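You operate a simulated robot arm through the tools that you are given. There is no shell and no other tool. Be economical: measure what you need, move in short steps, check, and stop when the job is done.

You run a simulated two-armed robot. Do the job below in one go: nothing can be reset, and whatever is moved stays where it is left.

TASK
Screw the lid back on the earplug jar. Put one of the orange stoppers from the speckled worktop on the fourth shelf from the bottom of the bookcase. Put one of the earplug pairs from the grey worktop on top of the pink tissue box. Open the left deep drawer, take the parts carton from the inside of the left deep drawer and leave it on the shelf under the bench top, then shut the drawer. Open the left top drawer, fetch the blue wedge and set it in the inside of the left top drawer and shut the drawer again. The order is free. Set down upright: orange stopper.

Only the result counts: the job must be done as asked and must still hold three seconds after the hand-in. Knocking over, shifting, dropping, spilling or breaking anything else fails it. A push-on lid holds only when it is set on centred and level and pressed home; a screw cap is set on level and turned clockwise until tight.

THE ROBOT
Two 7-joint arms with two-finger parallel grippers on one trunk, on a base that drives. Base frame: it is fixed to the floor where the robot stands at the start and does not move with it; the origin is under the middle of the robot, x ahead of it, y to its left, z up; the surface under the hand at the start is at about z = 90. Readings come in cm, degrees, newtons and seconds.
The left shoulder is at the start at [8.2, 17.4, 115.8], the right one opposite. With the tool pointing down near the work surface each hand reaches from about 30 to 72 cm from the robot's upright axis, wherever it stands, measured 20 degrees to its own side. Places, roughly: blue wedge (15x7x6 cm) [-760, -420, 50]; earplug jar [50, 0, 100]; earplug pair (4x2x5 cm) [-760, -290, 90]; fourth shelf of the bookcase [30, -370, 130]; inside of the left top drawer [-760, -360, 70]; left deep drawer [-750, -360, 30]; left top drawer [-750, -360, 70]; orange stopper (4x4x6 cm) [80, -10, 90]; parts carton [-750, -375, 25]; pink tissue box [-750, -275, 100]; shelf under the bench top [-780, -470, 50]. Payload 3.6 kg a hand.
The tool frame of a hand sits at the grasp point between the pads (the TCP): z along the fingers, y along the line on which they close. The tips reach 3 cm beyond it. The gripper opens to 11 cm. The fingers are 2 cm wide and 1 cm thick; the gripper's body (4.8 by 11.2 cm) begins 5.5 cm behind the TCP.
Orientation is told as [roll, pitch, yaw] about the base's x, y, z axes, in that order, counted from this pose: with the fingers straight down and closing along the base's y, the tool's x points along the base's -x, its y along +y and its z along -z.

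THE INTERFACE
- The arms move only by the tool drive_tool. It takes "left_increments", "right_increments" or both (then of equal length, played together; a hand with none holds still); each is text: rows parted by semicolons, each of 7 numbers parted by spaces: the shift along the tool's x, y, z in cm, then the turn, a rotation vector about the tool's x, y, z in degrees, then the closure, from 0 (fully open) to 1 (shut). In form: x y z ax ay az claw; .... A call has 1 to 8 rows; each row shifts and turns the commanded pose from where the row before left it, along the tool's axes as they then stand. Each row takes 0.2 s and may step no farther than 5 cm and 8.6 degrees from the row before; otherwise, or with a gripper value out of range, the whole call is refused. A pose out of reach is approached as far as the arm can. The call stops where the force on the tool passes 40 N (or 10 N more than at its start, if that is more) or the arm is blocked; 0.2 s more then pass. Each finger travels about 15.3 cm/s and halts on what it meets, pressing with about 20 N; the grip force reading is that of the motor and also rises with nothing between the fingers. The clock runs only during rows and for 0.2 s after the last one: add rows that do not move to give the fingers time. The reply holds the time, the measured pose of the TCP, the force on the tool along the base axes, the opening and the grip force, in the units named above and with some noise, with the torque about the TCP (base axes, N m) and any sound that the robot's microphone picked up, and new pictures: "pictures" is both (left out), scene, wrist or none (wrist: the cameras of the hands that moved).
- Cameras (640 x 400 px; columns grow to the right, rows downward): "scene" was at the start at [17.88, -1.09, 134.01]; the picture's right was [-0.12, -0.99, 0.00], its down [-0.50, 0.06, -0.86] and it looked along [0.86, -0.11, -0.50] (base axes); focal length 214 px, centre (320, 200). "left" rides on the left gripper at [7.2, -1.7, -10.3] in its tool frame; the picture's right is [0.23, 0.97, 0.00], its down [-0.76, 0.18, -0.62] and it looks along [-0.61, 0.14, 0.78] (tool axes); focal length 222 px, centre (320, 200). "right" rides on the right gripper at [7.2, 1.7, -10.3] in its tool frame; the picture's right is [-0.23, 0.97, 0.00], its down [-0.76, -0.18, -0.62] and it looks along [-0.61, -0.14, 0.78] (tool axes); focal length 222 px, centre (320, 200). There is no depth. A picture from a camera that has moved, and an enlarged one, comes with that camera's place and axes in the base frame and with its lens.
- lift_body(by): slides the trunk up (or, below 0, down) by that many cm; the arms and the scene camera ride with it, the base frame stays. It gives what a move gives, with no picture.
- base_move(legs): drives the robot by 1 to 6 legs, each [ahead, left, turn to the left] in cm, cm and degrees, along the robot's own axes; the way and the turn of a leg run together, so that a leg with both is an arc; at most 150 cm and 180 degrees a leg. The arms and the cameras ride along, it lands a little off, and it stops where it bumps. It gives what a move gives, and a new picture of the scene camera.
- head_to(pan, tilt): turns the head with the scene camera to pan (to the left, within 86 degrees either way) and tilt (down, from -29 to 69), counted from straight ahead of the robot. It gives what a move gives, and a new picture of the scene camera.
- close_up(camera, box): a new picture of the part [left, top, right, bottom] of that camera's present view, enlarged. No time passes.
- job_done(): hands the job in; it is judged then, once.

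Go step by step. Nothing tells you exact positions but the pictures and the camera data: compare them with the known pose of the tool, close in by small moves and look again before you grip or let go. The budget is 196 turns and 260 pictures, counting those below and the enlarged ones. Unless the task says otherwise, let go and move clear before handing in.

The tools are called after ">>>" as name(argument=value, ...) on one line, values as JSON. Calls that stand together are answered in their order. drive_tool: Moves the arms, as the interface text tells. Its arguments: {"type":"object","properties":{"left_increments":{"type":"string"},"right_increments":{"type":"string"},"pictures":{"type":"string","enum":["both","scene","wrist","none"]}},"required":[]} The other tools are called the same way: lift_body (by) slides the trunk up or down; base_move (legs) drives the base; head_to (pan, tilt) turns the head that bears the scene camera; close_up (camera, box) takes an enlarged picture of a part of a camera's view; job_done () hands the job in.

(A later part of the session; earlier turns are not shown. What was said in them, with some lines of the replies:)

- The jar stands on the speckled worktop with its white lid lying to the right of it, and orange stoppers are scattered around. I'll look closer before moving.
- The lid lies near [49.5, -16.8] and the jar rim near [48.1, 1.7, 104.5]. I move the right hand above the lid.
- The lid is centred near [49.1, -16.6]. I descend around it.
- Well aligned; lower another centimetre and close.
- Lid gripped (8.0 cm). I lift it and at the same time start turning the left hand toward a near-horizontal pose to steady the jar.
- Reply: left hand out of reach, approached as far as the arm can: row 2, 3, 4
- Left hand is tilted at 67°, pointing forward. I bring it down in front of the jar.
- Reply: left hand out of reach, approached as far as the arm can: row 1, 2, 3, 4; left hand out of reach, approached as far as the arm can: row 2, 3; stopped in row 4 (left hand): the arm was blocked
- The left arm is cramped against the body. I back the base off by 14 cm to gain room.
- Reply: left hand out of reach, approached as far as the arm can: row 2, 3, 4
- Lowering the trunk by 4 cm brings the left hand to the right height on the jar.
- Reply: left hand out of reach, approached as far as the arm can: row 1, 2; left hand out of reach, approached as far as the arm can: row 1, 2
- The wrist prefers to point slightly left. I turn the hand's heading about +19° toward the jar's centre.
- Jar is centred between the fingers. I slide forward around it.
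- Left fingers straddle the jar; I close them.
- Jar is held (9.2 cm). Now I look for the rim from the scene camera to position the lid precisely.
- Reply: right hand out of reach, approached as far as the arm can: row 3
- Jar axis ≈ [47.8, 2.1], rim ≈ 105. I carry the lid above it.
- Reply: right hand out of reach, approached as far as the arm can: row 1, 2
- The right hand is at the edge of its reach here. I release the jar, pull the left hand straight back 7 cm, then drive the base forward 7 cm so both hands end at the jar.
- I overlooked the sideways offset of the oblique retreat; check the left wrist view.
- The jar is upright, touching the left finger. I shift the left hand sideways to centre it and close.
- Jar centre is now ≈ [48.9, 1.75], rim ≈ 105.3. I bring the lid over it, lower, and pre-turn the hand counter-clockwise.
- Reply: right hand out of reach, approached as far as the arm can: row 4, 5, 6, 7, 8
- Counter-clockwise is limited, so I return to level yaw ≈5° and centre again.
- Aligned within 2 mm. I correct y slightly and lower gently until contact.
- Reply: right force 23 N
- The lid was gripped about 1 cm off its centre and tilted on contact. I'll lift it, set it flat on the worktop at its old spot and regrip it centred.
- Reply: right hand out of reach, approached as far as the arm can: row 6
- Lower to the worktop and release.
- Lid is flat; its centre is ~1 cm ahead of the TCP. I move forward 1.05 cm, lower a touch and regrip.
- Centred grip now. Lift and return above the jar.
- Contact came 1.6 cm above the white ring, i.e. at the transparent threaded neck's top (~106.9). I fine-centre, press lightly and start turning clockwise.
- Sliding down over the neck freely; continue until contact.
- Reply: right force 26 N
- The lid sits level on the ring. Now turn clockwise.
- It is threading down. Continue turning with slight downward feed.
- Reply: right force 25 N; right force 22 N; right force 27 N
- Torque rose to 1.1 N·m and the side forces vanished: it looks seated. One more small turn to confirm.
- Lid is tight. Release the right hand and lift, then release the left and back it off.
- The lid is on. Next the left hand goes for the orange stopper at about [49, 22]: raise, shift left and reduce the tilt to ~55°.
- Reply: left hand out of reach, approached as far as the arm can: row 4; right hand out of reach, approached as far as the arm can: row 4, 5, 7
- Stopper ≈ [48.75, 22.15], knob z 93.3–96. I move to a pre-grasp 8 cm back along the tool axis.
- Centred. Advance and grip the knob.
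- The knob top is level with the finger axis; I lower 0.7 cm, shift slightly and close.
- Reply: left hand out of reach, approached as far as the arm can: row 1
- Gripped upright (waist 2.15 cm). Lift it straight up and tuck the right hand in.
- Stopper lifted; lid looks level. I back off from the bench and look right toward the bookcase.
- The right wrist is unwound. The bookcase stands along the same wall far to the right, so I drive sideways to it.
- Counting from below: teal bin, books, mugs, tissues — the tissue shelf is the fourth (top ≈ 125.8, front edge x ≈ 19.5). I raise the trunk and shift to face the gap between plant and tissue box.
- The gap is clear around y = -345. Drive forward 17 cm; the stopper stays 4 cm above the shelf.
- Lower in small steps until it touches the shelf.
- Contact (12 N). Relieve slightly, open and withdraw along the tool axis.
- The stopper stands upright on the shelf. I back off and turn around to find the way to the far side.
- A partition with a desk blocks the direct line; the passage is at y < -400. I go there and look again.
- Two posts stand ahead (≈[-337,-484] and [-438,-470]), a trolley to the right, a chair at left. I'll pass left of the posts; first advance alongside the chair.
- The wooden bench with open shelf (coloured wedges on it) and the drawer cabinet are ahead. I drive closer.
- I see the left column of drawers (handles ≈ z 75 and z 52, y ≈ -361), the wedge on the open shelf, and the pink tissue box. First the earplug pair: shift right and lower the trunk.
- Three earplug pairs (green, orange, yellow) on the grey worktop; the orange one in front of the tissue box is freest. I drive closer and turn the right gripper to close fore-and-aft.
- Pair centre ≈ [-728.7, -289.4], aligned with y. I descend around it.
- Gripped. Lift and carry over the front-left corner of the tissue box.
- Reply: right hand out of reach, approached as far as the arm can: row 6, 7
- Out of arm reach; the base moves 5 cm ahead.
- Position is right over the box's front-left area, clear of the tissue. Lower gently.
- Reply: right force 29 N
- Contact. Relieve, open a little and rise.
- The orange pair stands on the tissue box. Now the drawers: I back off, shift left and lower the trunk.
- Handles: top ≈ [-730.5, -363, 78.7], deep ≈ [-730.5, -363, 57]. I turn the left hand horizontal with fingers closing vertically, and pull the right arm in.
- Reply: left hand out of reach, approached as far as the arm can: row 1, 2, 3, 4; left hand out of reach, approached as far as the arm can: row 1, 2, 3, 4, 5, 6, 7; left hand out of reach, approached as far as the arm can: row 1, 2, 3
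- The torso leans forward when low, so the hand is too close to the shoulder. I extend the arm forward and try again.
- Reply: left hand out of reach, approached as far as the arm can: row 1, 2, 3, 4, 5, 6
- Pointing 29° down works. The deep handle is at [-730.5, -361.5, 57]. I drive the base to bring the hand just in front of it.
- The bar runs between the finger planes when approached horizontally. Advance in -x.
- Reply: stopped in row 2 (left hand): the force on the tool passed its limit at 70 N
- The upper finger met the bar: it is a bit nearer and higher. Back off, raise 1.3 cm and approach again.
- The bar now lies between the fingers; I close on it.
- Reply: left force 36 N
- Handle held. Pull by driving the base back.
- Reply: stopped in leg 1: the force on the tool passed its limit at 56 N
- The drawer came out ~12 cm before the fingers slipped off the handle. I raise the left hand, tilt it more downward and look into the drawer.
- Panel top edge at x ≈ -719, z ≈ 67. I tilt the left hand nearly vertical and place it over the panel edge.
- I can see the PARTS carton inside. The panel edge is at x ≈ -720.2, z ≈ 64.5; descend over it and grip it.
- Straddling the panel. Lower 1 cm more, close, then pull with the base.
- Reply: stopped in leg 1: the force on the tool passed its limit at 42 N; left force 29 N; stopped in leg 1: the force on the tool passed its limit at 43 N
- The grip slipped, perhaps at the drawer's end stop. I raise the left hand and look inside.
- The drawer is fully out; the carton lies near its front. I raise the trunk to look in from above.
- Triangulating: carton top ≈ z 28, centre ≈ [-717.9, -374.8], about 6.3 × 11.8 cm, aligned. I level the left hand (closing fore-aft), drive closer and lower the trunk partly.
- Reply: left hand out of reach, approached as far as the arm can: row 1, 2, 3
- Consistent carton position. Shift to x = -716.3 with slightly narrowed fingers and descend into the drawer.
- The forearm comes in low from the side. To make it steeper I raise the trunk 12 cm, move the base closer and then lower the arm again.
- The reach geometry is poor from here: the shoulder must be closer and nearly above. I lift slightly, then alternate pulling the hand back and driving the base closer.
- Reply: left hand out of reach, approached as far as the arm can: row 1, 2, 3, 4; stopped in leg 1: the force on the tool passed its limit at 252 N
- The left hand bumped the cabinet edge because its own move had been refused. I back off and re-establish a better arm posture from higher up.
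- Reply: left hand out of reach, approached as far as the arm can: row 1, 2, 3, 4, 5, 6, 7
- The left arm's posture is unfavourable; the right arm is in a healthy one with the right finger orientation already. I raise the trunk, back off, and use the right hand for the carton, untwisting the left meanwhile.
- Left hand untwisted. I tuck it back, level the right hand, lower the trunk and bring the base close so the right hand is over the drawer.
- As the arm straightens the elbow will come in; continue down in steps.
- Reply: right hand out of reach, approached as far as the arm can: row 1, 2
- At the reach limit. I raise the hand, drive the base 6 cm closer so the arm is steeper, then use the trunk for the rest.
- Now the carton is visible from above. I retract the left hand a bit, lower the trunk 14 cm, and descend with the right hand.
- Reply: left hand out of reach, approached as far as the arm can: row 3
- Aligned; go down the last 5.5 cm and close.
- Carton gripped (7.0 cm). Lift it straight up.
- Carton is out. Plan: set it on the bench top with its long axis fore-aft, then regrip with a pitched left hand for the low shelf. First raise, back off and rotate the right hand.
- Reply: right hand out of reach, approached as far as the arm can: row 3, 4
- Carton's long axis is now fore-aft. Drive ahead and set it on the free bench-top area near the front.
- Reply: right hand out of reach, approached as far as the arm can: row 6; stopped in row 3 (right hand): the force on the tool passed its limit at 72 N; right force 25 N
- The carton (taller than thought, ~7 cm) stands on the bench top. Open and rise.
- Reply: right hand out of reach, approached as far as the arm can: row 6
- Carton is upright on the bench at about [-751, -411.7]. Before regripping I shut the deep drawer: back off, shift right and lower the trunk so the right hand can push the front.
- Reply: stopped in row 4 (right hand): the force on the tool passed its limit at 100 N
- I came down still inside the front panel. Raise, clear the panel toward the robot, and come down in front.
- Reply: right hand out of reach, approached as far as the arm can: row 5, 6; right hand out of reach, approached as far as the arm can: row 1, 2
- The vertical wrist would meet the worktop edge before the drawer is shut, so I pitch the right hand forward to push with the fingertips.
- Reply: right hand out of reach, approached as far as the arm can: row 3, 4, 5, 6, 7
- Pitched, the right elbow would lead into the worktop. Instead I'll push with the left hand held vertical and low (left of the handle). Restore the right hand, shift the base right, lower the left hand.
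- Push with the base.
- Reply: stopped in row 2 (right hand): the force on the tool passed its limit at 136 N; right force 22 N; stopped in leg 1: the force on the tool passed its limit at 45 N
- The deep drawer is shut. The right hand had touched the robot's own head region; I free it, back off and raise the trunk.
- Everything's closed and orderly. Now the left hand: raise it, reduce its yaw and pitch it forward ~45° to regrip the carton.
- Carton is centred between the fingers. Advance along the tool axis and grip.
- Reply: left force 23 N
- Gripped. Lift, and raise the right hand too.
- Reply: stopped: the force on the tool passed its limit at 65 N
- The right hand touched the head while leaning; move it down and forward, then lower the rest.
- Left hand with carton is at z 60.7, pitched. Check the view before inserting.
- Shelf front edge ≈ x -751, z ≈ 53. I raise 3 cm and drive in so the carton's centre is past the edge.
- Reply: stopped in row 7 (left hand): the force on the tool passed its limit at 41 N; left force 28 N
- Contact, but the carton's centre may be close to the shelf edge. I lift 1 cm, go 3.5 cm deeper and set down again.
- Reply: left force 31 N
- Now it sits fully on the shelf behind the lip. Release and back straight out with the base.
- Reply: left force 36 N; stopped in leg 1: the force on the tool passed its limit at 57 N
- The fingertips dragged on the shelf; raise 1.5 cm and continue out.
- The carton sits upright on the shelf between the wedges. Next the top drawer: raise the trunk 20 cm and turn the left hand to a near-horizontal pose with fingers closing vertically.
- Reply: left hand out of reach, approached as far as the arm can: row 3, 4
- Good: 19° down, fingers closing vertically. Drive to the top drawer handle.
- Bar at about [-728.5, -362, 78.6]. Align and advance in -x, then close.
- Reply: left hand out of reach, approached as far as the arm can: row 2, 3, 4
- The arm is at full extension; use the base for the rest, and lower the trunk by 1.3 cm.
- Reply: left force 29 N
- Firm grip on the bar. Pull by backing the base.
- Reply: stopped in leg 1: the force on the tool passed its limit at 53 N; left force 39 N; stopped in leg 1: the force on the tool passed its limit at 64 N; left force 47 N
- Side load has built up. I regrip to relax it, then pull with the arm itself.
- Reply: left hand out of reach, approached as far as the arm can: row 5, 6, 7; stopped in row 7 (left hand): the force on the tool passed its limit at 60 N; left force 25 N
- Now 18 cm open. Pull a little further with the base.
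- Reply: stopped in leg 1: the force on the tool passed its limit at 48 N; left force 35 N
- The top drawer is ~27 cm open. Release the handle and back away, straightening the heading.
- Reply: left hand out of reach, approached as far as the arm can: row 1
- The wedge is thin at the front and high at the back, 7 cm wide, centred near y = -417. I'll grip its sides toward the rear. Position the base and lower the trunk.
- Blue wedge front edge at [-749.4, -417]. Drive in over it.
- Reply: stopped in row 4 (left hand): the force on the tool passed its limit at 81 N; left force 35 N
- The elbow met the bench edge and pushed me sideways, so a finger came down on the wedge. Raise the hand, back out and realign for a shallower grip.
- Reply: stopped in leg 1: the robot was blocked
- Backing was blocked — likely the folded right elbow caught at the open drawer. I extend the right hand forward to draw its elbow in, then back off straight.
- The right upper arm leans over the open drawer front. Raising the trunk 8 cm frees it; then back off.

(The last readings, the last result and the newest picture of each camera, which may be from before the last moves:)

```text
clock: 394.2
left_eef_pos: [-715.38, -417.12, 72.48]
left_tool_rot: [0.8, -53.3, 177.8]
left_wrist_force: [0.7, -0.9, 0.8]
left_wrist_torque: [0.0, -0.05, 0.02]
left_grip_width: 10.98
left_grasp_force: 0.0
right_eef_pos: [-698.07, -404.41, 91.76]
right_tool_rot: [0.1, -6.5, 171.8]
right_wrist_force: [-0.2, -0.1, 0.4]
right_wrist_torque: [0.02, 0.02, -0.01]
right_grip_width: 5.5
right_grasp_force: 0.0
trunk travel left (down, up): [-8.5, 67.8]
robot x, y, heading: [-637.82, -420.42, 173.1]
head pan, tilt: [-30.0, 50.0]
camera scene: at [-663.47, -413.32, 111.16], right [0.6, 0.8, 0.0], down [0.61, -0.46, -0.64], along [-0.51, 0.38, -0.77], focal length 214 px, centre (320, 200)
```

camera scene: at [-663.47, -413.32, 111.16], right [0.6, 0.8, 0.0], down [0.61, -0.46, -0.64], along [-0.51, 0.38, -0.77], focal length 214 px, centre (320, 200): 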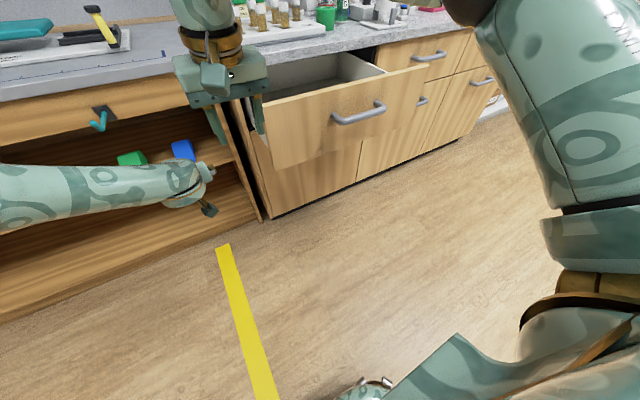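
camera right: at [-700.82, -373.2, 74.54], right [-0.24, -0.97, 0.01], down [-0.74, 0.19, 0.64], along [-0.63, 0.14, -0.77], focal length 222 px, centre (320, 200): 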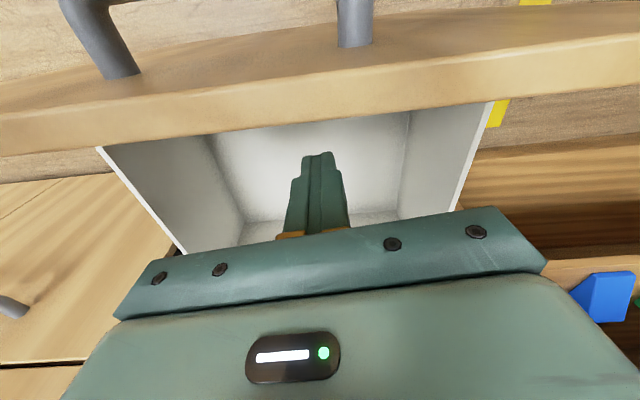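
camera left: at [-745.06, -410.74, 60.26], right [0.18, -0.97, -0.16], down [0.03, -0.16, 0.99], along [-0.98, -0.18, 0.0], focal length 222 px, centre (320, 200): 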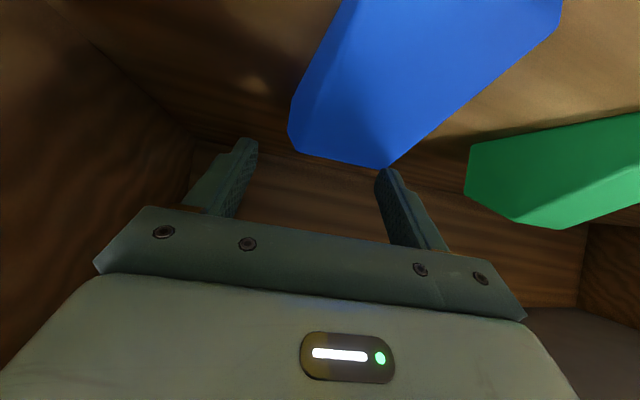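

Free again. I raise the right hand well above the worktop, set the left pitch to ~42°, correct the heading and line up with the wedge before lowering.

>>> drive_tool(left_increments="0 0 0 0 5.5 0 0;0 0 0 0 5.5 0 0;0 0 0 0 0 0 0;0 0 0 0 0 0 0;0 0 0 0 0 0 0;0 0 0 0 0 0 0", right_increments="0 0 -4.5 0 0 0 0.5;0 0 -4.5 0 0 0 0.5;0 0 -4.5 0 0 0 0.5;0 0 -4.5 0 0 0 0.5;0 0 -4.5 0 0 0 0.5;0 0 0 0 0 0 0.5", pictures="none")

>>> lift_body(by=-7.5)

>>> drive_tool(left_increments="1.5 0 1.65 0 0 0 0;1.5 0 1.65 0 0 0 0;0 0 0 0 0 0 0", pictures="none")

```text
clock: 395.6
left_eef_pos: [-715.56, -417.1, 72.25]
left_tool_rot: [0.7, -42.1, 178.0]
left_wrist_force: [-0.8, 0.0, -0.7]
left_wrist_torque: [-0.02, 0.02, 0.03]
left_grip_width: 11.01
left_grasp_force: 0.1
right_eef_pos: [-693.68, -404.03, 111.42]
right_tool_rot: [0.9, -7.9, 170.6]
right_wrist_force: [-0.6, 1.1, -0.2]
right_wrist_torque: [0.0, -0.07, -0.02]
right_grip_width: 5.5
right_grasp_force: 0.2
right hand out of reach, approached as far as the arm can: row 4, 5
trunk travel left (down, up): [-8.5, 67.8]
robot x, y, heading: [-637.91, -420.47, 173.1]
head pan, tilt: [-30.0, 50.0]
```

```text
clock: 396.8
left_eef_pos: [-715.36, -417.15, 65.17]
left_tool_rot: [0.6, -42.4, 178.0]
left_wrist_force: [-0.6, 0.8, -0.5]
left_wrist_torque: [0.0, -0.04, -0.02]
left_grip_width: 10.99
left_grasp_force: 0.0
right_eef_pos: [-693.19, -403.94, 104.2]
right_tool_rot: [0.2, -6.6, 171.7]
right_wrist_force: [1.4, -0.5, -0.3]
right_wrist_torque: [0.04, -0.04, 0.01]
right_grip_width: 5.49
right_grasp_force: 0.1
trunk travel left (down, up): [-1.0, 75.3]
robot x, y, heading: [-637.87, -420.41, 173.2]
head pan, tilt: [-30.0, 50.0]
```

```text
clock: 397.6
left_eef_pos: [-715.33, -417.15, 60.52]
left_tool_rot: [0.7, -42.3, 178.1]
left_wrist_force: [-0.7, -0.4, 0.4]
left_wrist_torque: [-0.01, 0.03, -0.02]
left_grip_width: 11.0
left_grasp_force: 0.0
right_eef_pos: [-693.53, -403.86, 104.11]
right_tool_rot: [0.1, -6.4, 171.8]
right_wrist_force: [0.8, 0.4, 0.0]
right_wrist_torque: [0.01, 0.04, -0.01]
right_grip_width: 5.48
right_grasp_force: 0.1
trunk travel left (down, up): [-1.0, 75.3]
robot x, y, heading: [-637.72, -420.28, 173.0]
head pan, tilt: [-30.0, 50.0]
```

>>> base_move(legs=[[0, -11, 7], [28, 0, 0]])

>>> close_up(camera="left", box=[160, 0, 480, 200])

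```text
clock: 400.3
left_eef_pos: [-742.2, -415.91, 60.35]
left_tool_rot: [0.6, -42.3, -174.9]
left_wrist_force: [-0.5, 0.5, -0.4]
left_wrist_torque: [0.0, 0.01, 0.01]
left_grip_width: 11.0
left_grasp_force: 0.1
right_eef_pos: [-722.13, -399.91, 103.99]
right_tool_rot: [0.1, -6.5, 178.7]
right_wrist_force: [0.1, 0.0, -0.7]
right_wrist_torque: [0.0, -0.02, 0.02]
right_grip_width: 5.51
right_grasp_force: 0.1
trunk travel left (down, up): [-1.0, 75.3]
robot x, y, heading: [-664.69, -409.71, -179.9]
head pan, tilt: [-30.0, 50.0]
camera scene: at [-695.93, -405.66, 102.99], right [0.5, 0.87, 0.0], down [0.67, -0.38, -0.64], along [-0.56, 0.32, -0.77], focal length 214 px, centre (320, 200)
```

scene: 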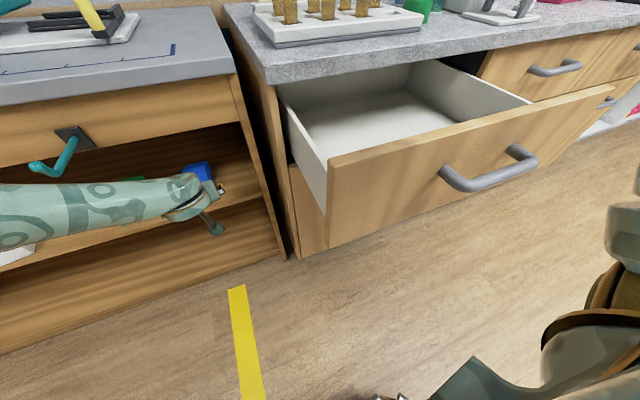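

```text
2.00 times, centred on (320, 100) of left
camera zoom: at [-730.08, -412.89, 63.25], right [0.26, -0.95, -0.14], down [-0.13, -0.18, 0.97], along [-0.96, -0.24, -0.17], focal length 444 px, centre (320, 400)
```

zoom: 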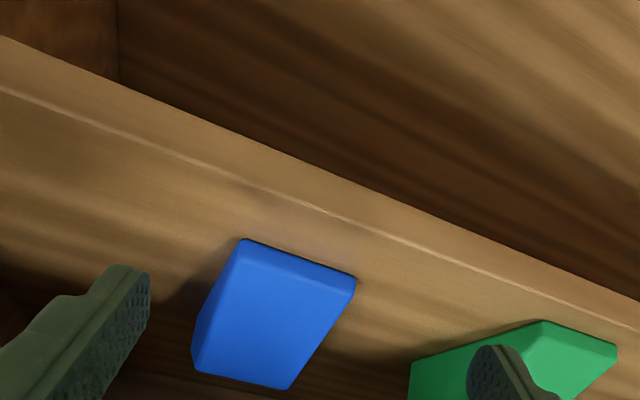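

Wedge front centre [-751.5, -416], rotated ~7°. I rotate the hand to match, drive in 13.5 cm, lower and grip.

>>> drive_tool(left_increments="0 0 0 3.7 0 4.05 0;0 0 0 3.7 0 4.05 0;0 0 0 0 0 0 0", pictures="none")

>>> base_move(legs=[[13.3, 0, 0]])

```text
clock: 401.1
left_eef_pos: [-742.09, -415.94, 60.32]
left_tool_rot: [0.6, -42.2, 174.0]
left_wrist_force: [0.4, 0.1, -0.3]
left_wrist_torque: [0.01, -0.01, -0.03]
left_grip_width: 11.02
left_grasp_force: 0.1
right_eef_pos: [-721.94, -399.86, 103.94]
right_tool_rot: [0.1, -6.4, 178.5]
right_wrist_force: [1.0, -0.1, -0.5]
right_wrist_torque: [-0.04, -0.01, 0.02]
right_grip_width: 5.49
right_grasp_force: 0.1
trunk travel left (down, up): [-1.0, 75.3]
robot x, y, heading: [-664.93, -409.19, -179.8]
head pan, tilt: [-30.0, 50.0]
```

```text
clock: 402.3
left_eef_pos: [-750.41, -415.11, 60.32]
left_tool_rot: [0.6, -41.2, 173.1]
left_wrist_force: [0.1, 0.4, -0.6]
left_wrist_torque: [-0.01, -0.03, 0.02]
left_grip_width: 10.97
left_grasp_force: 0.0
right_eef_pos: [-731.08, -400.16, 104.45]
right_tool_rot: [0.2, -6.9, 179.2]
right_wrist_force: [-0.5, 0.6, 0.2]
right_wrist_torque: [-0.03, -0.02, 0.03]
right_grip_width: 5.48
right_grasp_force: 0.1
trunk travel left (down, up): [-1.0, 75.3]
robot x, y, heading: [-674.67, -409.11, -179.6]
head pan, tilt: [-30.0, 50.0]
stopped in leg 1: the robot was blocked; the commanded pose is now the measured one
camera scene: at [-705.14, -405.68, 103.29], right [0.49, 0.87, -0.01], down [0.66, -0.38, -0.65], along [-0.57, 0.31, -0.76], focal length 214 px, centre (320, 200)
```

scene: 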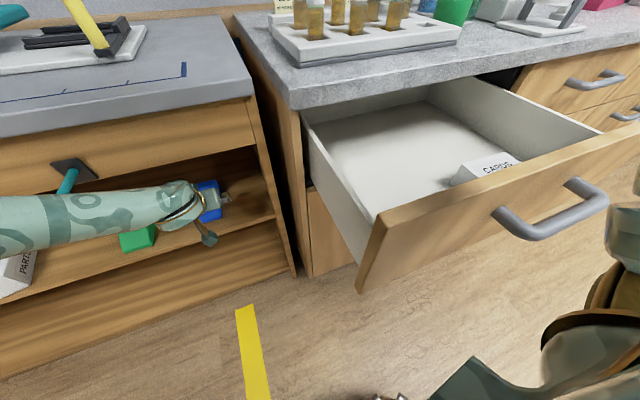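

The base is blocked (left forearm near the hook), so I extend the arm itself for the last 5 cm, then lower and close.

>>> drive_tool(left_increments="-1.33 0 1.17 0 0 0 0;-1.33 0 1.17 0 0 0 0;-1.33 0 1.17 0 0 0 0;0 0 0 0 0 0 0", pictures="none")

```text
clock: 403.5
left_eef_pos: [-754.47, -414.07, 61.19]
left_tool_rot: [0.4, -42.0, 172.1]
left_wrist_force: [0.4, -0.7, 0.5]
left_wrist_torque: [0.01, 0.0, 0.0]
left_grip_width: 11.0
left_grasp_force: 0.0
right_eef_pos: [-730.0, -400.71, 104.75]
right_tool_rot: [0.2, -7.2, 179.5]
right_wrist_force: [0.0, 1.0, 1.0]
right_wrist_torque: [-0.03, -0.01, 0.0]
right_grip_width: 5.49
right_grasp_force: 0.1
trunk travel left (down, up): [-1.0, 75.3]
robot x, y, heading: [-674.43, -409.17, -179.1]
head pan, tilt: [-30.0, 50.0]
stopped in row 4 (left hand): the arm was blocked; the commanded pose is now the measured one
```

>>> drive_tool(left_increments="0 1.5 0 0 0 0 0;1.2 0 1.34 0 0 0 0;1.2 0 1.34 0 0 0 0;1.0 0 1.1 0 0 0 0;0 0 0 0 0 0 0", pictures="wrist")

```text
clock: 404.6
left_eef_pos: [-755.15, -416.79, 54.88]
left_tool_rot: [0.0, -40.9, 173.1]
left_wrist_force: [3.9, -5.5, 25.0]
left_wrist_torque: [-0.26, 0.2, 0.59]
left_grip_width: 10.79
left_grasp_force: 0.0
right_eef_pos: [-731.16, -401.41, 104.2]
right_tool_rot: [0.1, -6.7, 179.8]
right_wrist_force: [-0.3, -0.3, -0.2]
right_wrist_torque: [0.03, -0.01, 0.0]
right_grip_width: 5.5
right_grasp_force: 0.1
trunk travel left (down, up): [-1.0, 75.3]
robot x, y, heading: [-674.26, -410.02, -178.5]
head pan, tilt: [-30.0, 50.0]
stopped in row 5 (left hand): the force on the tool passed its limit at 90 N (the readings are from after the stop); the commanded pose is now the measured one
camera left: at [-742.83, -416.4, 58.09], right [0.05, -0.99, -0.15], down [-0.19, -0.16, 0.97], along [-0.98, -0.02, -0.19], focal length 222 px, centre (320, 200)
```

left: 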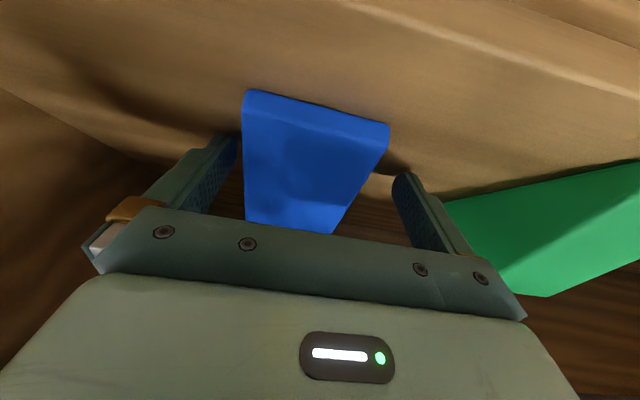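

Straddling the wedge. Relieve slightly and close.

>>> drive_tool(left_increments="-0.3 -0.4 -0.34 0 0 0 0;0 0 0 0 0 0 0.2;0 0 0 0 0 0 0.4;0 0 0 0 0 0 0.6;0 0 0 0 0 0 0.6", pictures="none")

```text
clock: 405.0
left_eef_pos: [-755.06, -416.6, 54.96]
left_tool_rot: [-0.1, -40.9, 173.1]
left_wrist_force: [-6.0, -2.4, 25.3]
left_wrist_torque: [-0.21, 0.49, 0.8]
left_grip_width: 10.81
left_grasp_force: 0.1
right_eef_pos: [-731.19, -401.53, 104.06]
right_tool_rot: [0.1, -6.6, 179.9]
right_wrist_force: [0.1, 0.0, -0.9]
right_wrist_torque: [-0.01, 0.02, 0.01]
right_grip_width: 5.49
right_grasp_force: 0.2
trunk travel left (down, up): [-1.0, 75.3]
robot x, y, heading: [-674.47, -409.68, -178.6]
head pan, tilt: [-30.0, 50.0]
stopped in row 1 (left hand): the force on the tool passed its limit at 46 N (the readings are from after the stop); the commanded pose is now the measured one
```

>>> drive_tool(left_increments="0 0 0 0 0 0 0.2;0 0 0 0 0 0 0.4;0 0 0 0 0 0 0.6;0 0 0 0 0 0 0.6", pictures="none")

```text
clock: 405.4
left_eef_pos: [-754.98, -416.61, 54.91]
left_tool_rot: [-0.1, -40.8, 172.9]
left_wrist_force: [2.2, 0.8, 14.6]
left_wrist_torque: [0.07, 0.1, -0.12]
left_grip_width: 6.93
left_grasp_force: 3.4
right_eef_pos: [-731.29, -401.45, 104.25]
right_tool_rot: [0.0, -6.6, 179.9]
right_wrist_force: [0.3, -0.2, -0.4]
right_wrist_torque: [0.0, -0.03, -0.01]
right_grip_width: 5.51
right_grasp_force: 0.1
trunk travel left (down, up): [-1.0, 75.3]
robot x, y, heading: [-674.19, -409.86, -178.5]
head pan, tilt: [-30.0, 50.0]
stopped in row 2 (left hand): the force on the tool passed its limit at 58 N (the readings are from after the stop); the commanded pose is now the measured one
```

>>> drive_tool(left_increments="0 0 0 0 0 0 0.6;0 0 0 0 0 0 0.6;0 0 0 0 0 0 0.6", pictures="none")

```text
clock: 406.2
left_eef_pos: [-754.92, -416.64, 54.98]
left_tool_rot: [0.1, -40.9, 173.0]
left_wrist_force: [0.2, 3.1, 15.6]
left_wrist_torque: [0.17, 0.24, -0.12]
left_grip_width: 6.74
left_grasp_force: 20.1
right_eef_pos: [-731.37, -401.33, 104.26]
right_tool_rot: [0.0, -6.6, 179.8]
right_wrist_force: [-0.6, 0.6, -0.1]
right_wrist_torque: [-0.01, 0.01, 0.01]
right_grip_width: 5.49
right_grasp_force: 0.0
trunk travel left (down, up): [-1.0, 75.3]
robot x, y, heading: [-674.28, -410.05, -178.8]
head pan, tilt: [-30.0, 50.0]
```

Gripped (6.7 cm). Lift 3.5 cm and back out.

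>>> drive_tool(left_increments="-0.6 0 -0.7 0 0 0 0.6;-0.9 0 -1 0 0 0 0.6;-0.8 0 -0.95 0 0 0 0.6;0 0 0 0 0 0 0.6", pictures="none")

>>> base_move(legs=[[-36, 0, -1.2]])

```text
clock: 406.6
left_eef_pos: [-754.95, -416.6, 54.86]
left_tool_rot: [0.1, -40.8, 173.1]
left_wrist_force: [-5.9, -2.0, 21.7]
left_wrist_torque: [0.17, 0.34, 0.41]
left_grip_width: 6.76
left_grasp_force: 20.0
right_eef_pos: [-731.27, -401.28, 104.21]
right_tool_rot: [-0.1, -6.6, 179.9]
right_wrist_force: [-0.5, 0.4, -0.2]
right_wrist_torque: [0.0, -0.01, 0.03]
right_grip_width: 5.52
right_grasp_force: 0.2
trunk travel left (down, up): [-1.0, 75.3]
robot x, y, heading: [-674.49, -409.88, -178.5]
head pan, tilt: [-30.0, 50.0]
stopped in row 1 (left hand): the force on the tool passed its limit at 59 N (the readings are from after the stop); the commanded pose is now the measured one
```

```text
clock: 408.9
left_eef_pos: [-718.32, -414.25, 54.94]
left_tool_rot: [0.0, -40.7, 171.5]
left_wrist_force: [-0.1, 0.0, -0.7]
left_wrist_torque: [0.0, 0.0, -0.03]
left_grip_width: 6.73
left_grasp_force: 20.0
right_eef_pos: [-694.34, -399.53, 104.05]
right_tool_rot: [0.0, -6.5, 178.5]
right_wrist_force: [0.0, 0.0, 0.4]
right_wrist_torque: [0.01, -0.01, -0.03]
right_grip_width: 5.49
right_grasp_force: 0.0
trunk travel left (down, up): [-1.0, 75.3]
robot x, y, heading: [-637.61, -409.31, 179.7]
head pan, tilt: [-30.0, 50.0]
camera scene: at [-668.34, -405.36, 103.02], right [0.5, 0.87, 0.0], down [0.66, -0.38, -0.64], along [-0.56, 0.32, -0.77], focal length 214 px, centre (320, 200)
```

scene: 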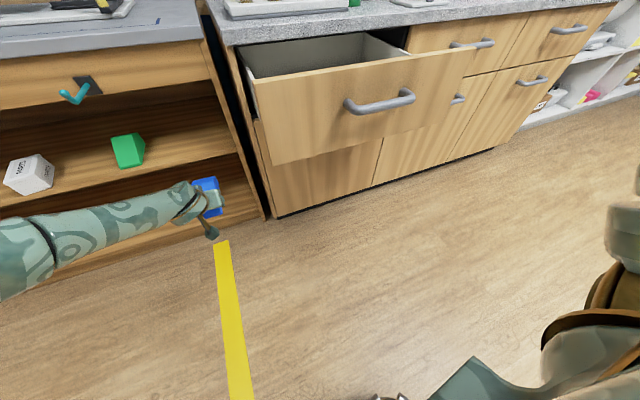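

Wedge in hand. I raise the trunk 40 cm, tilt the hand more upright, then strafe over the open drawer.

>>> lift_body(by=40)

>>> drive_tool(left_increments="0 0 0 0 8 0 0.6;0 0 0 0 8 0 0.6;0 0 0 0 7 0 0.6;0 0 0 0 0 0 0.6", pictures="none")

```text
clock: 412.7
left_eef_pos: [-714.44, -414.26, 118.53]
left_tool_rot: [5.3, -59.4, 167.5]
left_wrist_force: [-0.6, 0.9, -0.4]
left_wrist_torque: [0.01, 0.0, 0.03]
left_grip_width: 6.72
left_grasp_force: 19.3
right_eef_pos: [-671.89, -399.59, 158.84]
right_tool_rot: [0.8, -29.3, 178.3]
right_wrist_force: [0.9, 0.3, 0.3]
right_wrist_torque: [0.02, -0.01, 0.03]
right_grip_width: 5.48
right_grasp_force: 0.1
trunk travel left (down, up): [-41.0, 35.3]
robot x, y, heading: [-637.43, -409.31, 179.9]
head pan, tilt: [-30.0, 50.0]
```

```text
clock: 413.7
left_eef_pos: [-711.36, -414.96, 118.48]
left_tool_rot: [3.5, -40.0, 169.7]
left_wrist_force: [0.4, 0.6, -0.1]
left_wrist_torque: [-0.03, -0.05, -0.01]
left_grip_width: 6.74
left_grasp_force: 20.1
left hand out of reach, approached as far as the arm can: row 1, 2, 3
right_eef_pos: [-671.89, -399.52, 158.81]
right_tool_rot: [0.7, -29.4, 178.2]
right_wrist_force: [-0.4, 0.2, -0.2]
right_wrist_torque: [0.01, 0.0, 0.05]
right_grip_width: 5.49
right_grasp_force: 0.1
trunk travel left (down, up): [-41.0, 35.3]
robot x, y, heading: [-637.19, -408.91, 180.1]
head pan, tilt: [-30.0, 50.0]
```

>>> lift_body(by=-19)

>>> drive_tool(left_increments="0 0 0 0 8 0 0.6;0 0 0 0 8 0 0.6;0 0 0 0 7 0 0.6;0 0 0 0 0 0 0.6", pictures="none")

```text
clock: 415.8
left_eef_pos: [-711.34, -415.0, 99.46]
left_tool_rot: [3.6, -40.2, 169.8]
left_wrist_force: [-0.6, -0.1, 0.0]
left_wrist_torque: [0.0, -0.03, -0.03]
left_grip_width: 6.73
left_grasp_force: 19.5
right_eef_pos: [-676.17, -399.62, 137.73]
right_tool_rot: [0.9, -25.5, 178.1]
right_wrist_force: [0.5, 0.3, -0.1]
right_wrist_torque: [-0.03, -0.03, -0.01]
right_grip_width: 5.52
right_grasp_force: 0.0
trunk travel left (down, up): [-22.0, 54.3]
robot x, y, heading: [-637.13, -409.46, 179.9]
head pan, tilt: [-30.0, 50.0]
```

```text
clock: 416.8
left_eef_pos: [-711.39, -414.88, 99.25]
left_tool_rot: [3.1, -27.9, 170.6]
left_wrist_force: [0.2, -0.6, -0.9]
left_wrist_torque: [0.0, -0.04, 0.01]
left_grip_width: 6.73
left_grasp_force: 19.9
left hand out of reach, approached as far as the arm can: row 2, 3
right_eef_pos: [-676.21, -399.66, 137.59]
right_tool_rot: [0.8, -25.5, 178.0]
right_wrist_force: [0.2, 0.1, 0.2]
right_wrist_torque: [-0.02, 0.04, 0.01]
right_grip_width: 5.5
right_grasp_force: 0.1
trunk travel left (down, up): [-22.0, 54.3]
robot x, y, heading: [-637.3, -409.51, 179.4]
head pan, tilt: [-30.0, 50.0]
```

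>>> drive_tool(left_increments="3.5 0 -1.87 0 0 0 0.6;3.5 0 -1.87 0 0 0 0.6;3.5 0 -1.87 0 0 0 0.6;0 0 0 0 6 0 0.6;0 0 0 0 6 0 0.6;0 0 0 0 0 0 0.6", pictures="none")

```text
clock: 418.2
left_eef_pos: [-699.6, -416.4, 99.42]
left_tool_rot: [2.7, -15.9, 171.3]
left_wrist_force: [-0.1, -0.1, 0.2]
left_wrist_torque: [0.0, -0.03, -0.01]
left_grip_width: 6.72
left_grasp_force: 20.1
right_eef_pos: [-676.08, -399.7, 137.62]
right_tool_rot: [0.8, -25.5, 178.1]
right_wrist_force: [0.4, 0.5, -0.4]
right_wrist_torque: [0.0, -0.01, 0.01]
right_grip_width: 5.5
right_grasp_force: 0.2
trunk travel left (down, up): [-22.0, 54.3]
robot x, y, heading: [-637.24, -409.0, 179.7]
head pan, tilt: [-30.0, 50.0]
```

Now nearly upright. Move over the drawer.

>>> base_move(legs=[[0, -38.3, 0], [18.9, 0, 0]])

```text
clock: 421.8
left_eef_pos: [-718.82, -378.04, 99.4]
left_tool_rot: [2.8, -16.0, 171.1]
left_wrist_force: [0.2, -0.4, -0.9]
left_wrist_torque: [-0.02, -0.05, 0.0]
left_grip_width: 6.75
left_grasp_force: 20.1
right_eef_pos: [-695.37, -361.37, 137.56]
right_tool_rot: [0.7, -25.4, 177.9]
right_wrist_force: [0.5, 0.2, 0.4]
right_wrist_torque: [0.02, -0.03, 0.03]
right_grip_width: 5.5
right_grasp_force: 0.1
trunk travel left (down, up): [-22.0, 54.3]
robot x, y, heading: [-656.56, -371.08, 179.7]
head pan, tilt: [-30.0, 50.0]
camera scene: at [-674.92, -367.2, 125.43], right [0.5, 0.86, 0.0], down [0.66, -0.39, -0.64], along [-0.55, 0.32, -0.77], focal length 214 px, centre (320, 200)
```

scene: 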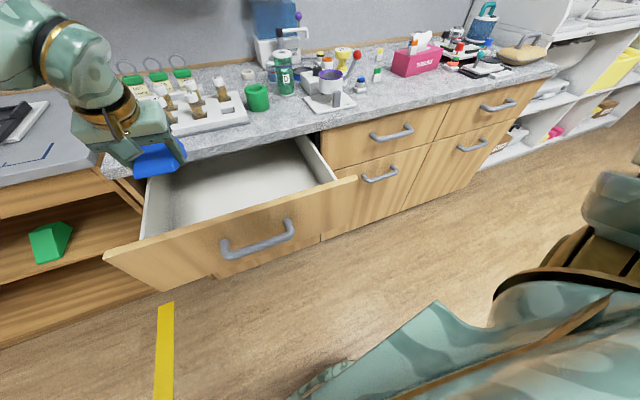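

Over the drawer. Shift 1.3 cm toward the robot and descend.

>>> drive_tool(left_increments="1.25 0 -0.36 0 0 0 0.6;1.1 0 3.84 0 0 0 0.6;1.1 0 3.84 0 0 0 0.6;1.1 0 3.84 0 0 0 0.6;0 0 0 0 0 0 0.6", pictures="wrist")

```text
clock: 423.0
left_eef_pos: [-717.46, -378.88, 87.57]
left_tool_rot: [2.8, -16.1, 171.1]
left_wrist_force: [-0.1, 0.2, 0.2]
left_wrist_torque: [0.03, 0.0, 0.0]
left_grip_width: 6.75
left_grasp_force: 20.7
right_eef_pos: [-695.16, -361.4, 137.67]
right_tool_rot: [0.9, -25.7, 177.8]
right_wrist_force: [-0.4, -0.3, 0.7]
right_wrist_torque: [0.02, -0.01, 0.01]
right_grip_width: 5.5
right_grasp_force: 0.1
trunk travel left (down, up): [-22.0, 54.3]
robot x, y, heading: [-656.43, -371.35, 179.8]
head pan, tilt: [-30.0, 50.0]
camera left: at [-707.5, -378.09, 95.5], right [0.08, -1.0, -0.02], down [-0.57, -0.06, 0.82], along [-0.82, -0.05, -0.58], focal length 222 px, centre (320, 200)
```

left: 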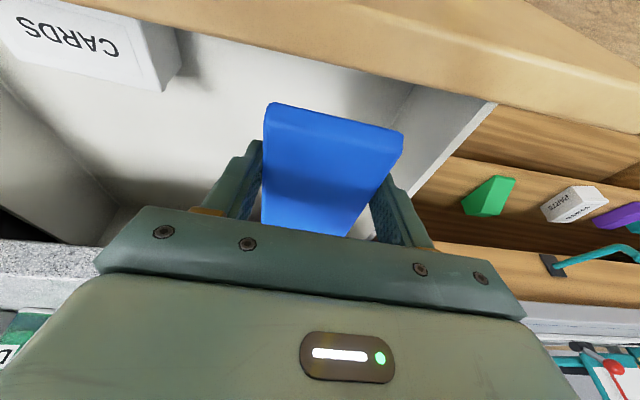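

Well inside the opening. Continue down to contact.

>>> drive_tool(left_increments="0.97 0 3.36 0 0 0 0.6;0.83 0 2.9 0 0 0 0.6;0.41 0 1.44 0 0 0 0.6;0.28 0 0.96 0 0 0 0.6;0.28 0 0.96 0 0 0 0.6;0.28 0 0.96 0 0 0 0.6;0 0 0 0 0 0 0.6", pictures="none")

```text
clock: 424.6
left_eef_pos: [-717.41, -379.45, 76.43]
left_tool_rot: [2.8, -15.9, 171.1]
left_wrist_force: [0.1, -0.5, 0.0]
left_wrist_torque: [0.04, 0.02, 0.01]
left_grip_width: 6.76
left_grasp_force: 19.8
right_eef_pos: [-695.29, -361.16, 137.56]
right_tool_rot: [0.8, -25.5, 177.9]
right_wrist_force: [0.5, -0.2, 0.4]
right_wrist_torque: [0.0, 0.0, 0.01]
right_grip_width: 5.52
right_grasp_force: 0.0
trunk travel left (down, up): [-22.0, 54.3]
robot x, y, heading: [-656.41, -371.12, 179.6]
head pan, tilt: [-30.0, 50.0]
```

>>> drive_tool(left_increments="0.28 0 0.96 0 0 0 0.6;0.28 0 0.96 0 0 0 0.6;0.28 0 0.96 0 0 0 0.6;0.28 0 0.96 0 0 0 0.6;0 0 0 0 0 0 0.6", pictures="wrist")

```text
clock: 425.0
left_eef_pos: [-718.05, -379.26, 76.42]
left_tool_rot: [2.4, -16.9, 171.4]
left_wrist_force: [-0.5, -2.1, 25.5]
left_wrist_torque: [0.34, -2.15, -0.31]
left_grip_width: 6.76
left_grasp_force: 20.6
right_eef_pos: [-695.26, -361.43, 137.64]
right_tool_rot: [0.8, -25.7, 178.0]
right_wrist_force: [-1.7, -0.2, 0.2]
right_wrist_torque: [0.02, 0.0, 0.01]
right_grip_width: 5.49
right_grasp_force: 0.0
trunk travel left (down, up): [-22.0, 54.3]
robot x, y, heading: [-656.18, -370.99, 179.7]
head pan, tilt: [-30.0, 50.0]
stopped in row 2 (left hand): the force on the tool passed its limit at 49 N (the readings are from after the stop); the commanded pose is now the measured one
camera left: at [-707.99, -378.58, 84.22], right [0.08, -1.0, -0.03], down [-0.56, -0.07, 0.82], along [-0.82, -0.05, -0.57], focal length 222 px, centre (320, 200)
```

left: 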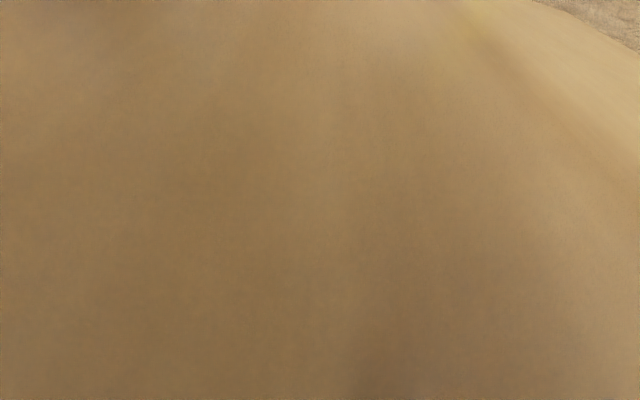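

The wrist camera rests on the drawer front, with the wedge right above the floor. I relieve a little, release the wedge, and rise.

>>> drive_tool(left_increments="-0.1 0 -0.35 0 0 0 0.6;0 0 0 0 0 0 0.6;0 0 0 0 0 0 0.3;0 0 0 0 0 0 0.2;0 0 0 0 0 0 0.2;0 0 0 0 0 0 0.2", pictures="none")

>>> drive_tool(left_increments="-0.55 0 -1.92 0 0 0 0.2;-1.1 0 -3.84 0 0 0 0.2;-1.1 0 -3.84 0 0 0 0.2;-1.1 0 -3.84 0 0 0 0.2;-1.1 0 -3.84 0 0 0 0.2;0 0 0 0 0 0 0.2", pictures="wrist")

```text
clock: 426.4
left_eef_pos: [-717.9, -379.29, 76.48]
left_tool_rot: [2.7, -16.6, 171.5]
left_wrist_force: [0.2, -0.7, 0.0]
left_wrist_torque: [-0.04, 0.01, 0.02]
left_grip_width: 8.78
left_grasp_force: 0.1
right_eef_pos: [-695.34, -361.45, 137.6]
right_tool_rot: [0.8, -25.5, 178.0]
right_wrist_force: [-0.3, 0.3, -0.6]
right_wrist_torque: [0.02, -0.03, 0.0]
right_grip_width: 5.51
right_grasp_force: 0.0
trunk travel left (down, up): [-22.0, 54.3]
robot x, y, heading: [-656.16, -371.15, 179.8]
head pan, tilt: [-30.0, 50.0]
```

```text
clock: 427.8
left_eef_pos: [-717.8, -378.52, 94.3]
left_tool_rot: [2.6, -16.5, 171.4]
left_wrist_force: [-0.1, 0.4, 0.1]
left_wrist_torque: [-0.01, -0.02, -0.02]
left_grip_width: 8.8
left_grasp_force: 0.0
right_eef_pos: [-695.26, -361.37, 137.57]
right_tool_rot: [0.8, -25.6, 177.9]
right_wrist_force: [-0.8, -0.8, -0.1]
right_wrist_torque: [0.03, -0.04, -0.02]
right_grip_width: 5.49
right_grasp_force: 0.0
trunk travel left (down, up): [-22.0, 54.3]
robot x, y, heading: [-656.37, -370.93, 179.7]
head pan, tilt: [-30.0, 50.0]
camera left: at [-707.67, -377.85, 102.14], right [0.08, -1.0, -0.02], down [-0.57, -0.07, 0.82], along [-0.82, -0.05, -0.57], focal length 222 px, centre (320, 200)
```

left: 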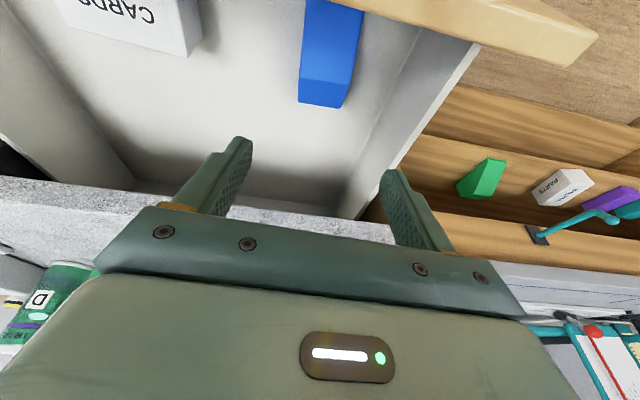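

The wedge lies flat in the drawer. Now shut it: back off, close the fingers, pitch the hand forward and lower to the panel.

>>> base_move(legs=[[-26, 0, 0.3]])

>>> drive_tool(left_increments="0 0 0 0 -6.5 0 0.6;0 0 0 0 -6.5 0 1;0 0 0 0 -6.5 0 1;0 0 0 0 -6.5 0 1;2.7 0 2.97 0 0 0 1;2.7 0 2.97 0 0 0 1;2.7 0 2.97 0 0 0 1;2.7 0 2.97 0 0 0 1", pictures="none")

```text
clock: 429.7
left_eef_pos: [-691.69, -378.8, 94.41]
left_tool_rot: [2.6, -16.7, 171.6]
left_wrist_force: [0.1, 0.7, 0.1]
left_wrist_torque: [0.01, 0.03, 0.01]
left_grip_width: 8.79
left_grasp_force: 0.1
right_eef_pos: [-669.23, -361.57, 137.66]
right_tool_rot: [0.7, -25.7, 178.1]
right_wrist_force: [0.0, -0.7, 0.5]
right_wrist_torque: [0.0, -0.01, -0.01]
right_grip_width: 5.5
right_grasp_force: 0.0
trunk travel left (down, up): [-22.0, 54.3]
robot x, y, heading: [-630.41, -371.49, 179.7]
head pan, tilt: [-30.0, 50.0]
camera scene: at [-648.77, -367.36, 125.47], right [0.5, 0.87, 0.0], down [0.66, -0.38, -0.64], along [-0.56, 0.32, -0.77], focal length 214 px, centre (320, 200)
```

scene: 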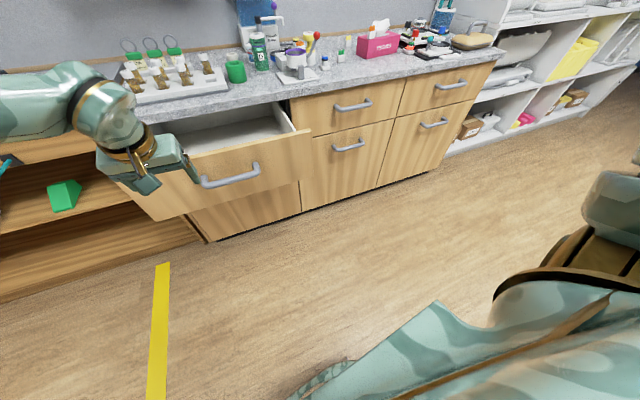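

```text
clock: 431.5
left_eef_pos: [-691.72, -379.67, 78.04]
left_tool_rot: [3.3, -42.4, 170.1]
left_wrist_force: [0.1, -0.6, 0.4]
left_wrist_torque: [0.02, 0.03, 0.0]
left_grip_width: 0.0
left_grasp_force: 20.3
right_eef_pos: [-669.34, -361.6, 137.6]
right_tool_rot: [0.9, -25.5, 178.1]
right_wrist_force: [-0.3, 0.0, 0.4]
right_wrist_torque: [0.02, 0.01, 0.01]
right_grip_width: 5.48
right_grasp_force: 0.0
trunk travel left (down, up): [-22.0, 54.3]
robot x, y, heading: [-630.47, -371.65, 179.9]
head pan, tilt: [-30.0, 50.0]
```

Push the drawer shut with the base.

>>> base_move(legs=[[37, 0, 0]])

```text
clock: 433.9
left_eef_pos: [-729.41, -379.51, 78.13]
left_tool_rot: [3.3, -42.6, 169.9]
left_wrist_force: [0.1, -0.6, -0.1]
left_wrist_torque: [0.0, 0.0, 0.04]
left_grip_width: 0.0
left_grasp_force: 20.2
right_eef_pos: [-707.05, -361.49, 137.51]
right_tool_rot: [0.7, -25.5, 178.1]
right_wrist_force: [-0.1, -0.2, -0.6]
right_wrist_torque: [0.01, 0.0, -0.01]
right_grip_width: 5.5
right_grasp_force: 0.1
trunk travel left (down, up): [-22.0, 54.3]
robot x, y, heading: [-668.15, -371.22, 180.0]
head pan, tilt: [-30.0, 50.0]
camera scene: at [-686.58, -367.22, 125.44], right [0.5, 0.86, 0.0], down [0.66, -0.39, -0.64], along [-0.55, 0.32, -0.77], focal length 214 px, centre (320, 200)
```

scene: 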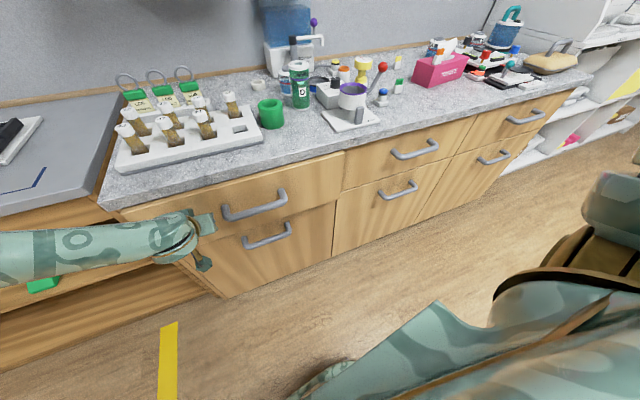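

Almost shut; push the last bit with the arm until it resists.

>>> drive_tool(left_increments="-0.74 0 0.68 0 0 0 1;-0.74 0 0.68 0 0 0 1;-0.74 0 0.68 0 0 0 1;-0.74 0 0.68 0 0 0 1;0 0 0 0 0 0 1", pictures="none")

```text
clock: 435.0
left_eef_pos: [-732.65, -378.96, 77.95]
left_tool_rot: [3.3, -41.9, 170.0]
left_wrist_force: [6.1, 1.8, -0.7]
left_wrist_torque: [-0.03, 0.35, 0.07]
left_grip_width: 0.01
left_grasp_force: 19.6
right_eef_pos: [-706.64, -361.56, 137.69]
right_tool_rot: [0.8, -25.7, 178.1]
right_wrist_force: [-0.2, -1.1, 0.3]
right_wrist_torque: [0.0, 0.0, 0.01]
right_grip_width: 5.49
right_grasp_force: 0.0
trunk travel left (down, up): [-22.0, 54.3]
robot x, y, heading: [-668.13, -371.18, 179.9]
head pan, tilt: [-30.0, 50.0]
stopped in row 5 (left hand): the force on the tool passed its limit at 44 N (the readings are from after the stop); the commanded pose is now the measured one
```

It met the stop. Withdraw the hand and check.

>>> drive_tool(left_increments="2.2 0 -2 0 0 0 1;3 0 -2.7 0 0 0 1;3 0 -2.7 0 0 0 1;3 0 -2.7 0 0 0 1;0 0 0 0 0 0 1", pictures="none")

>>> base_move(legs=[[-30, 0, 0]])

```text
clock: 436.2
left_eef_pos: [-725.01, -380.13, 77.92]
left_tool_rot: [3.3, -41.9, 169.8]
left_wrist_force: [0.1, 0.7, 1.3]
left_wrist_torque: [0.02, 0.01, 0.03]
left_grip_width: 0.0
left_grasp_force: 19.8
left hand out of reach, approached as far as the arm can: row 3, 4
right_eef_pos: [-706.86, -361.58, 137.69]
right_tool_rot: [0.8, -25.4, 178.1]
right_wrist_force: [-0.4, 0.1, -0.2]
right_wrist_torque: [-0.05, 0.01, 0.0]
right_grip_width: 5.51
right_grasp_force: 0.0
trunk travel left (down, up): [-22.0, 54.3]
robot x, y, heading: [-667.99, -371.14, 179.7]
head pan, tilt: [-30.0, 50.0]
```

```text
clock: 438.3
left_eef_pos: [-695.09, -380.2, 77.9]
left_tool_rot: [3.3, -42.1, 170.2]
left_wrist_force: [0.4, -0.4, 0.3]
left_wrist_torque: [0.01, 0.01, -0.01]
left_grip_width: 0.0
left_grasp_force: 19.9
right_eef_pos: [-676.97, -361.54, 137.68]
right_tool_rot: [0.9, -25.6, 178.2]
right_wrist_force: [0.3, 0.6, -0.3]
right_wrist_torque: [0.05, 0.05, 0.0]
right_grip_width: 5.49
right_grasp_force: 0.1
trunk travel left (down, up): [-22.0, 54.3]
robot x, y, heading: [-638.51, -370.96, 180.2]
head pan, tilt: [-30.0, 50.0]
camera scene: at [-656.53, -367.34, 125.47], right [0.5, 0.87, 0.0], down [0.66, -0.38, -0.64], along [-0.56, 0.32, -0.77], focal length 214 px, centre (320, 200)
```

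scene: 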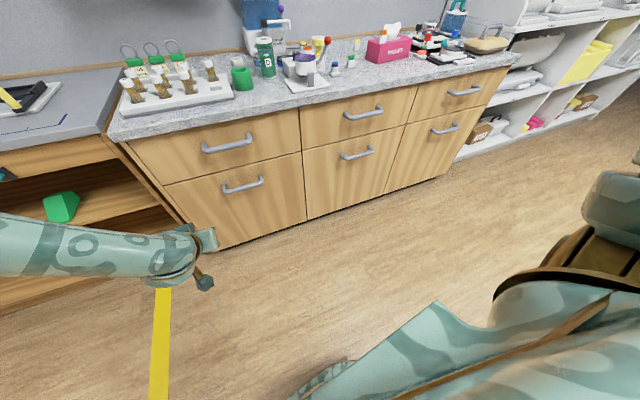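

Both drawers are flush, the orange pair still stands on the tissue box, and both hands are clear, so I'm handing in.

>>> job_done()

```text
The job is handed in.
```

I finished all five tasks and handed the job in; I haven't seen the verdict.

- **Earplug jar:** the lid is screwed on tight. The jar ended up about a centimetre from where it stood, because the left hand nudged it while I was holding it.
- **Orange stopper:** it stands upright on the fourth shelf of the bookcase.
- **Earplug pair:** the orange pair sits on top of the pink tissue box.
- **Parts carton:** it is on the shelf under the bench top, and the left deep drawer is shut. I set it on the bench top for a moment to change grip.
- **Blue wedge:** it lies flat in the left top drawer, and the drawer is shut. I let go of it just above the drawer floor, so it dropped a little way.

While working at the drawers, the arms hit the worktop edge, a drawer front, the robot's own head and the bench. One of those hits reached about 250 N. I saw nothing else moved or damaged in the pictures I took, but with few pictures left I did not recheck every item.
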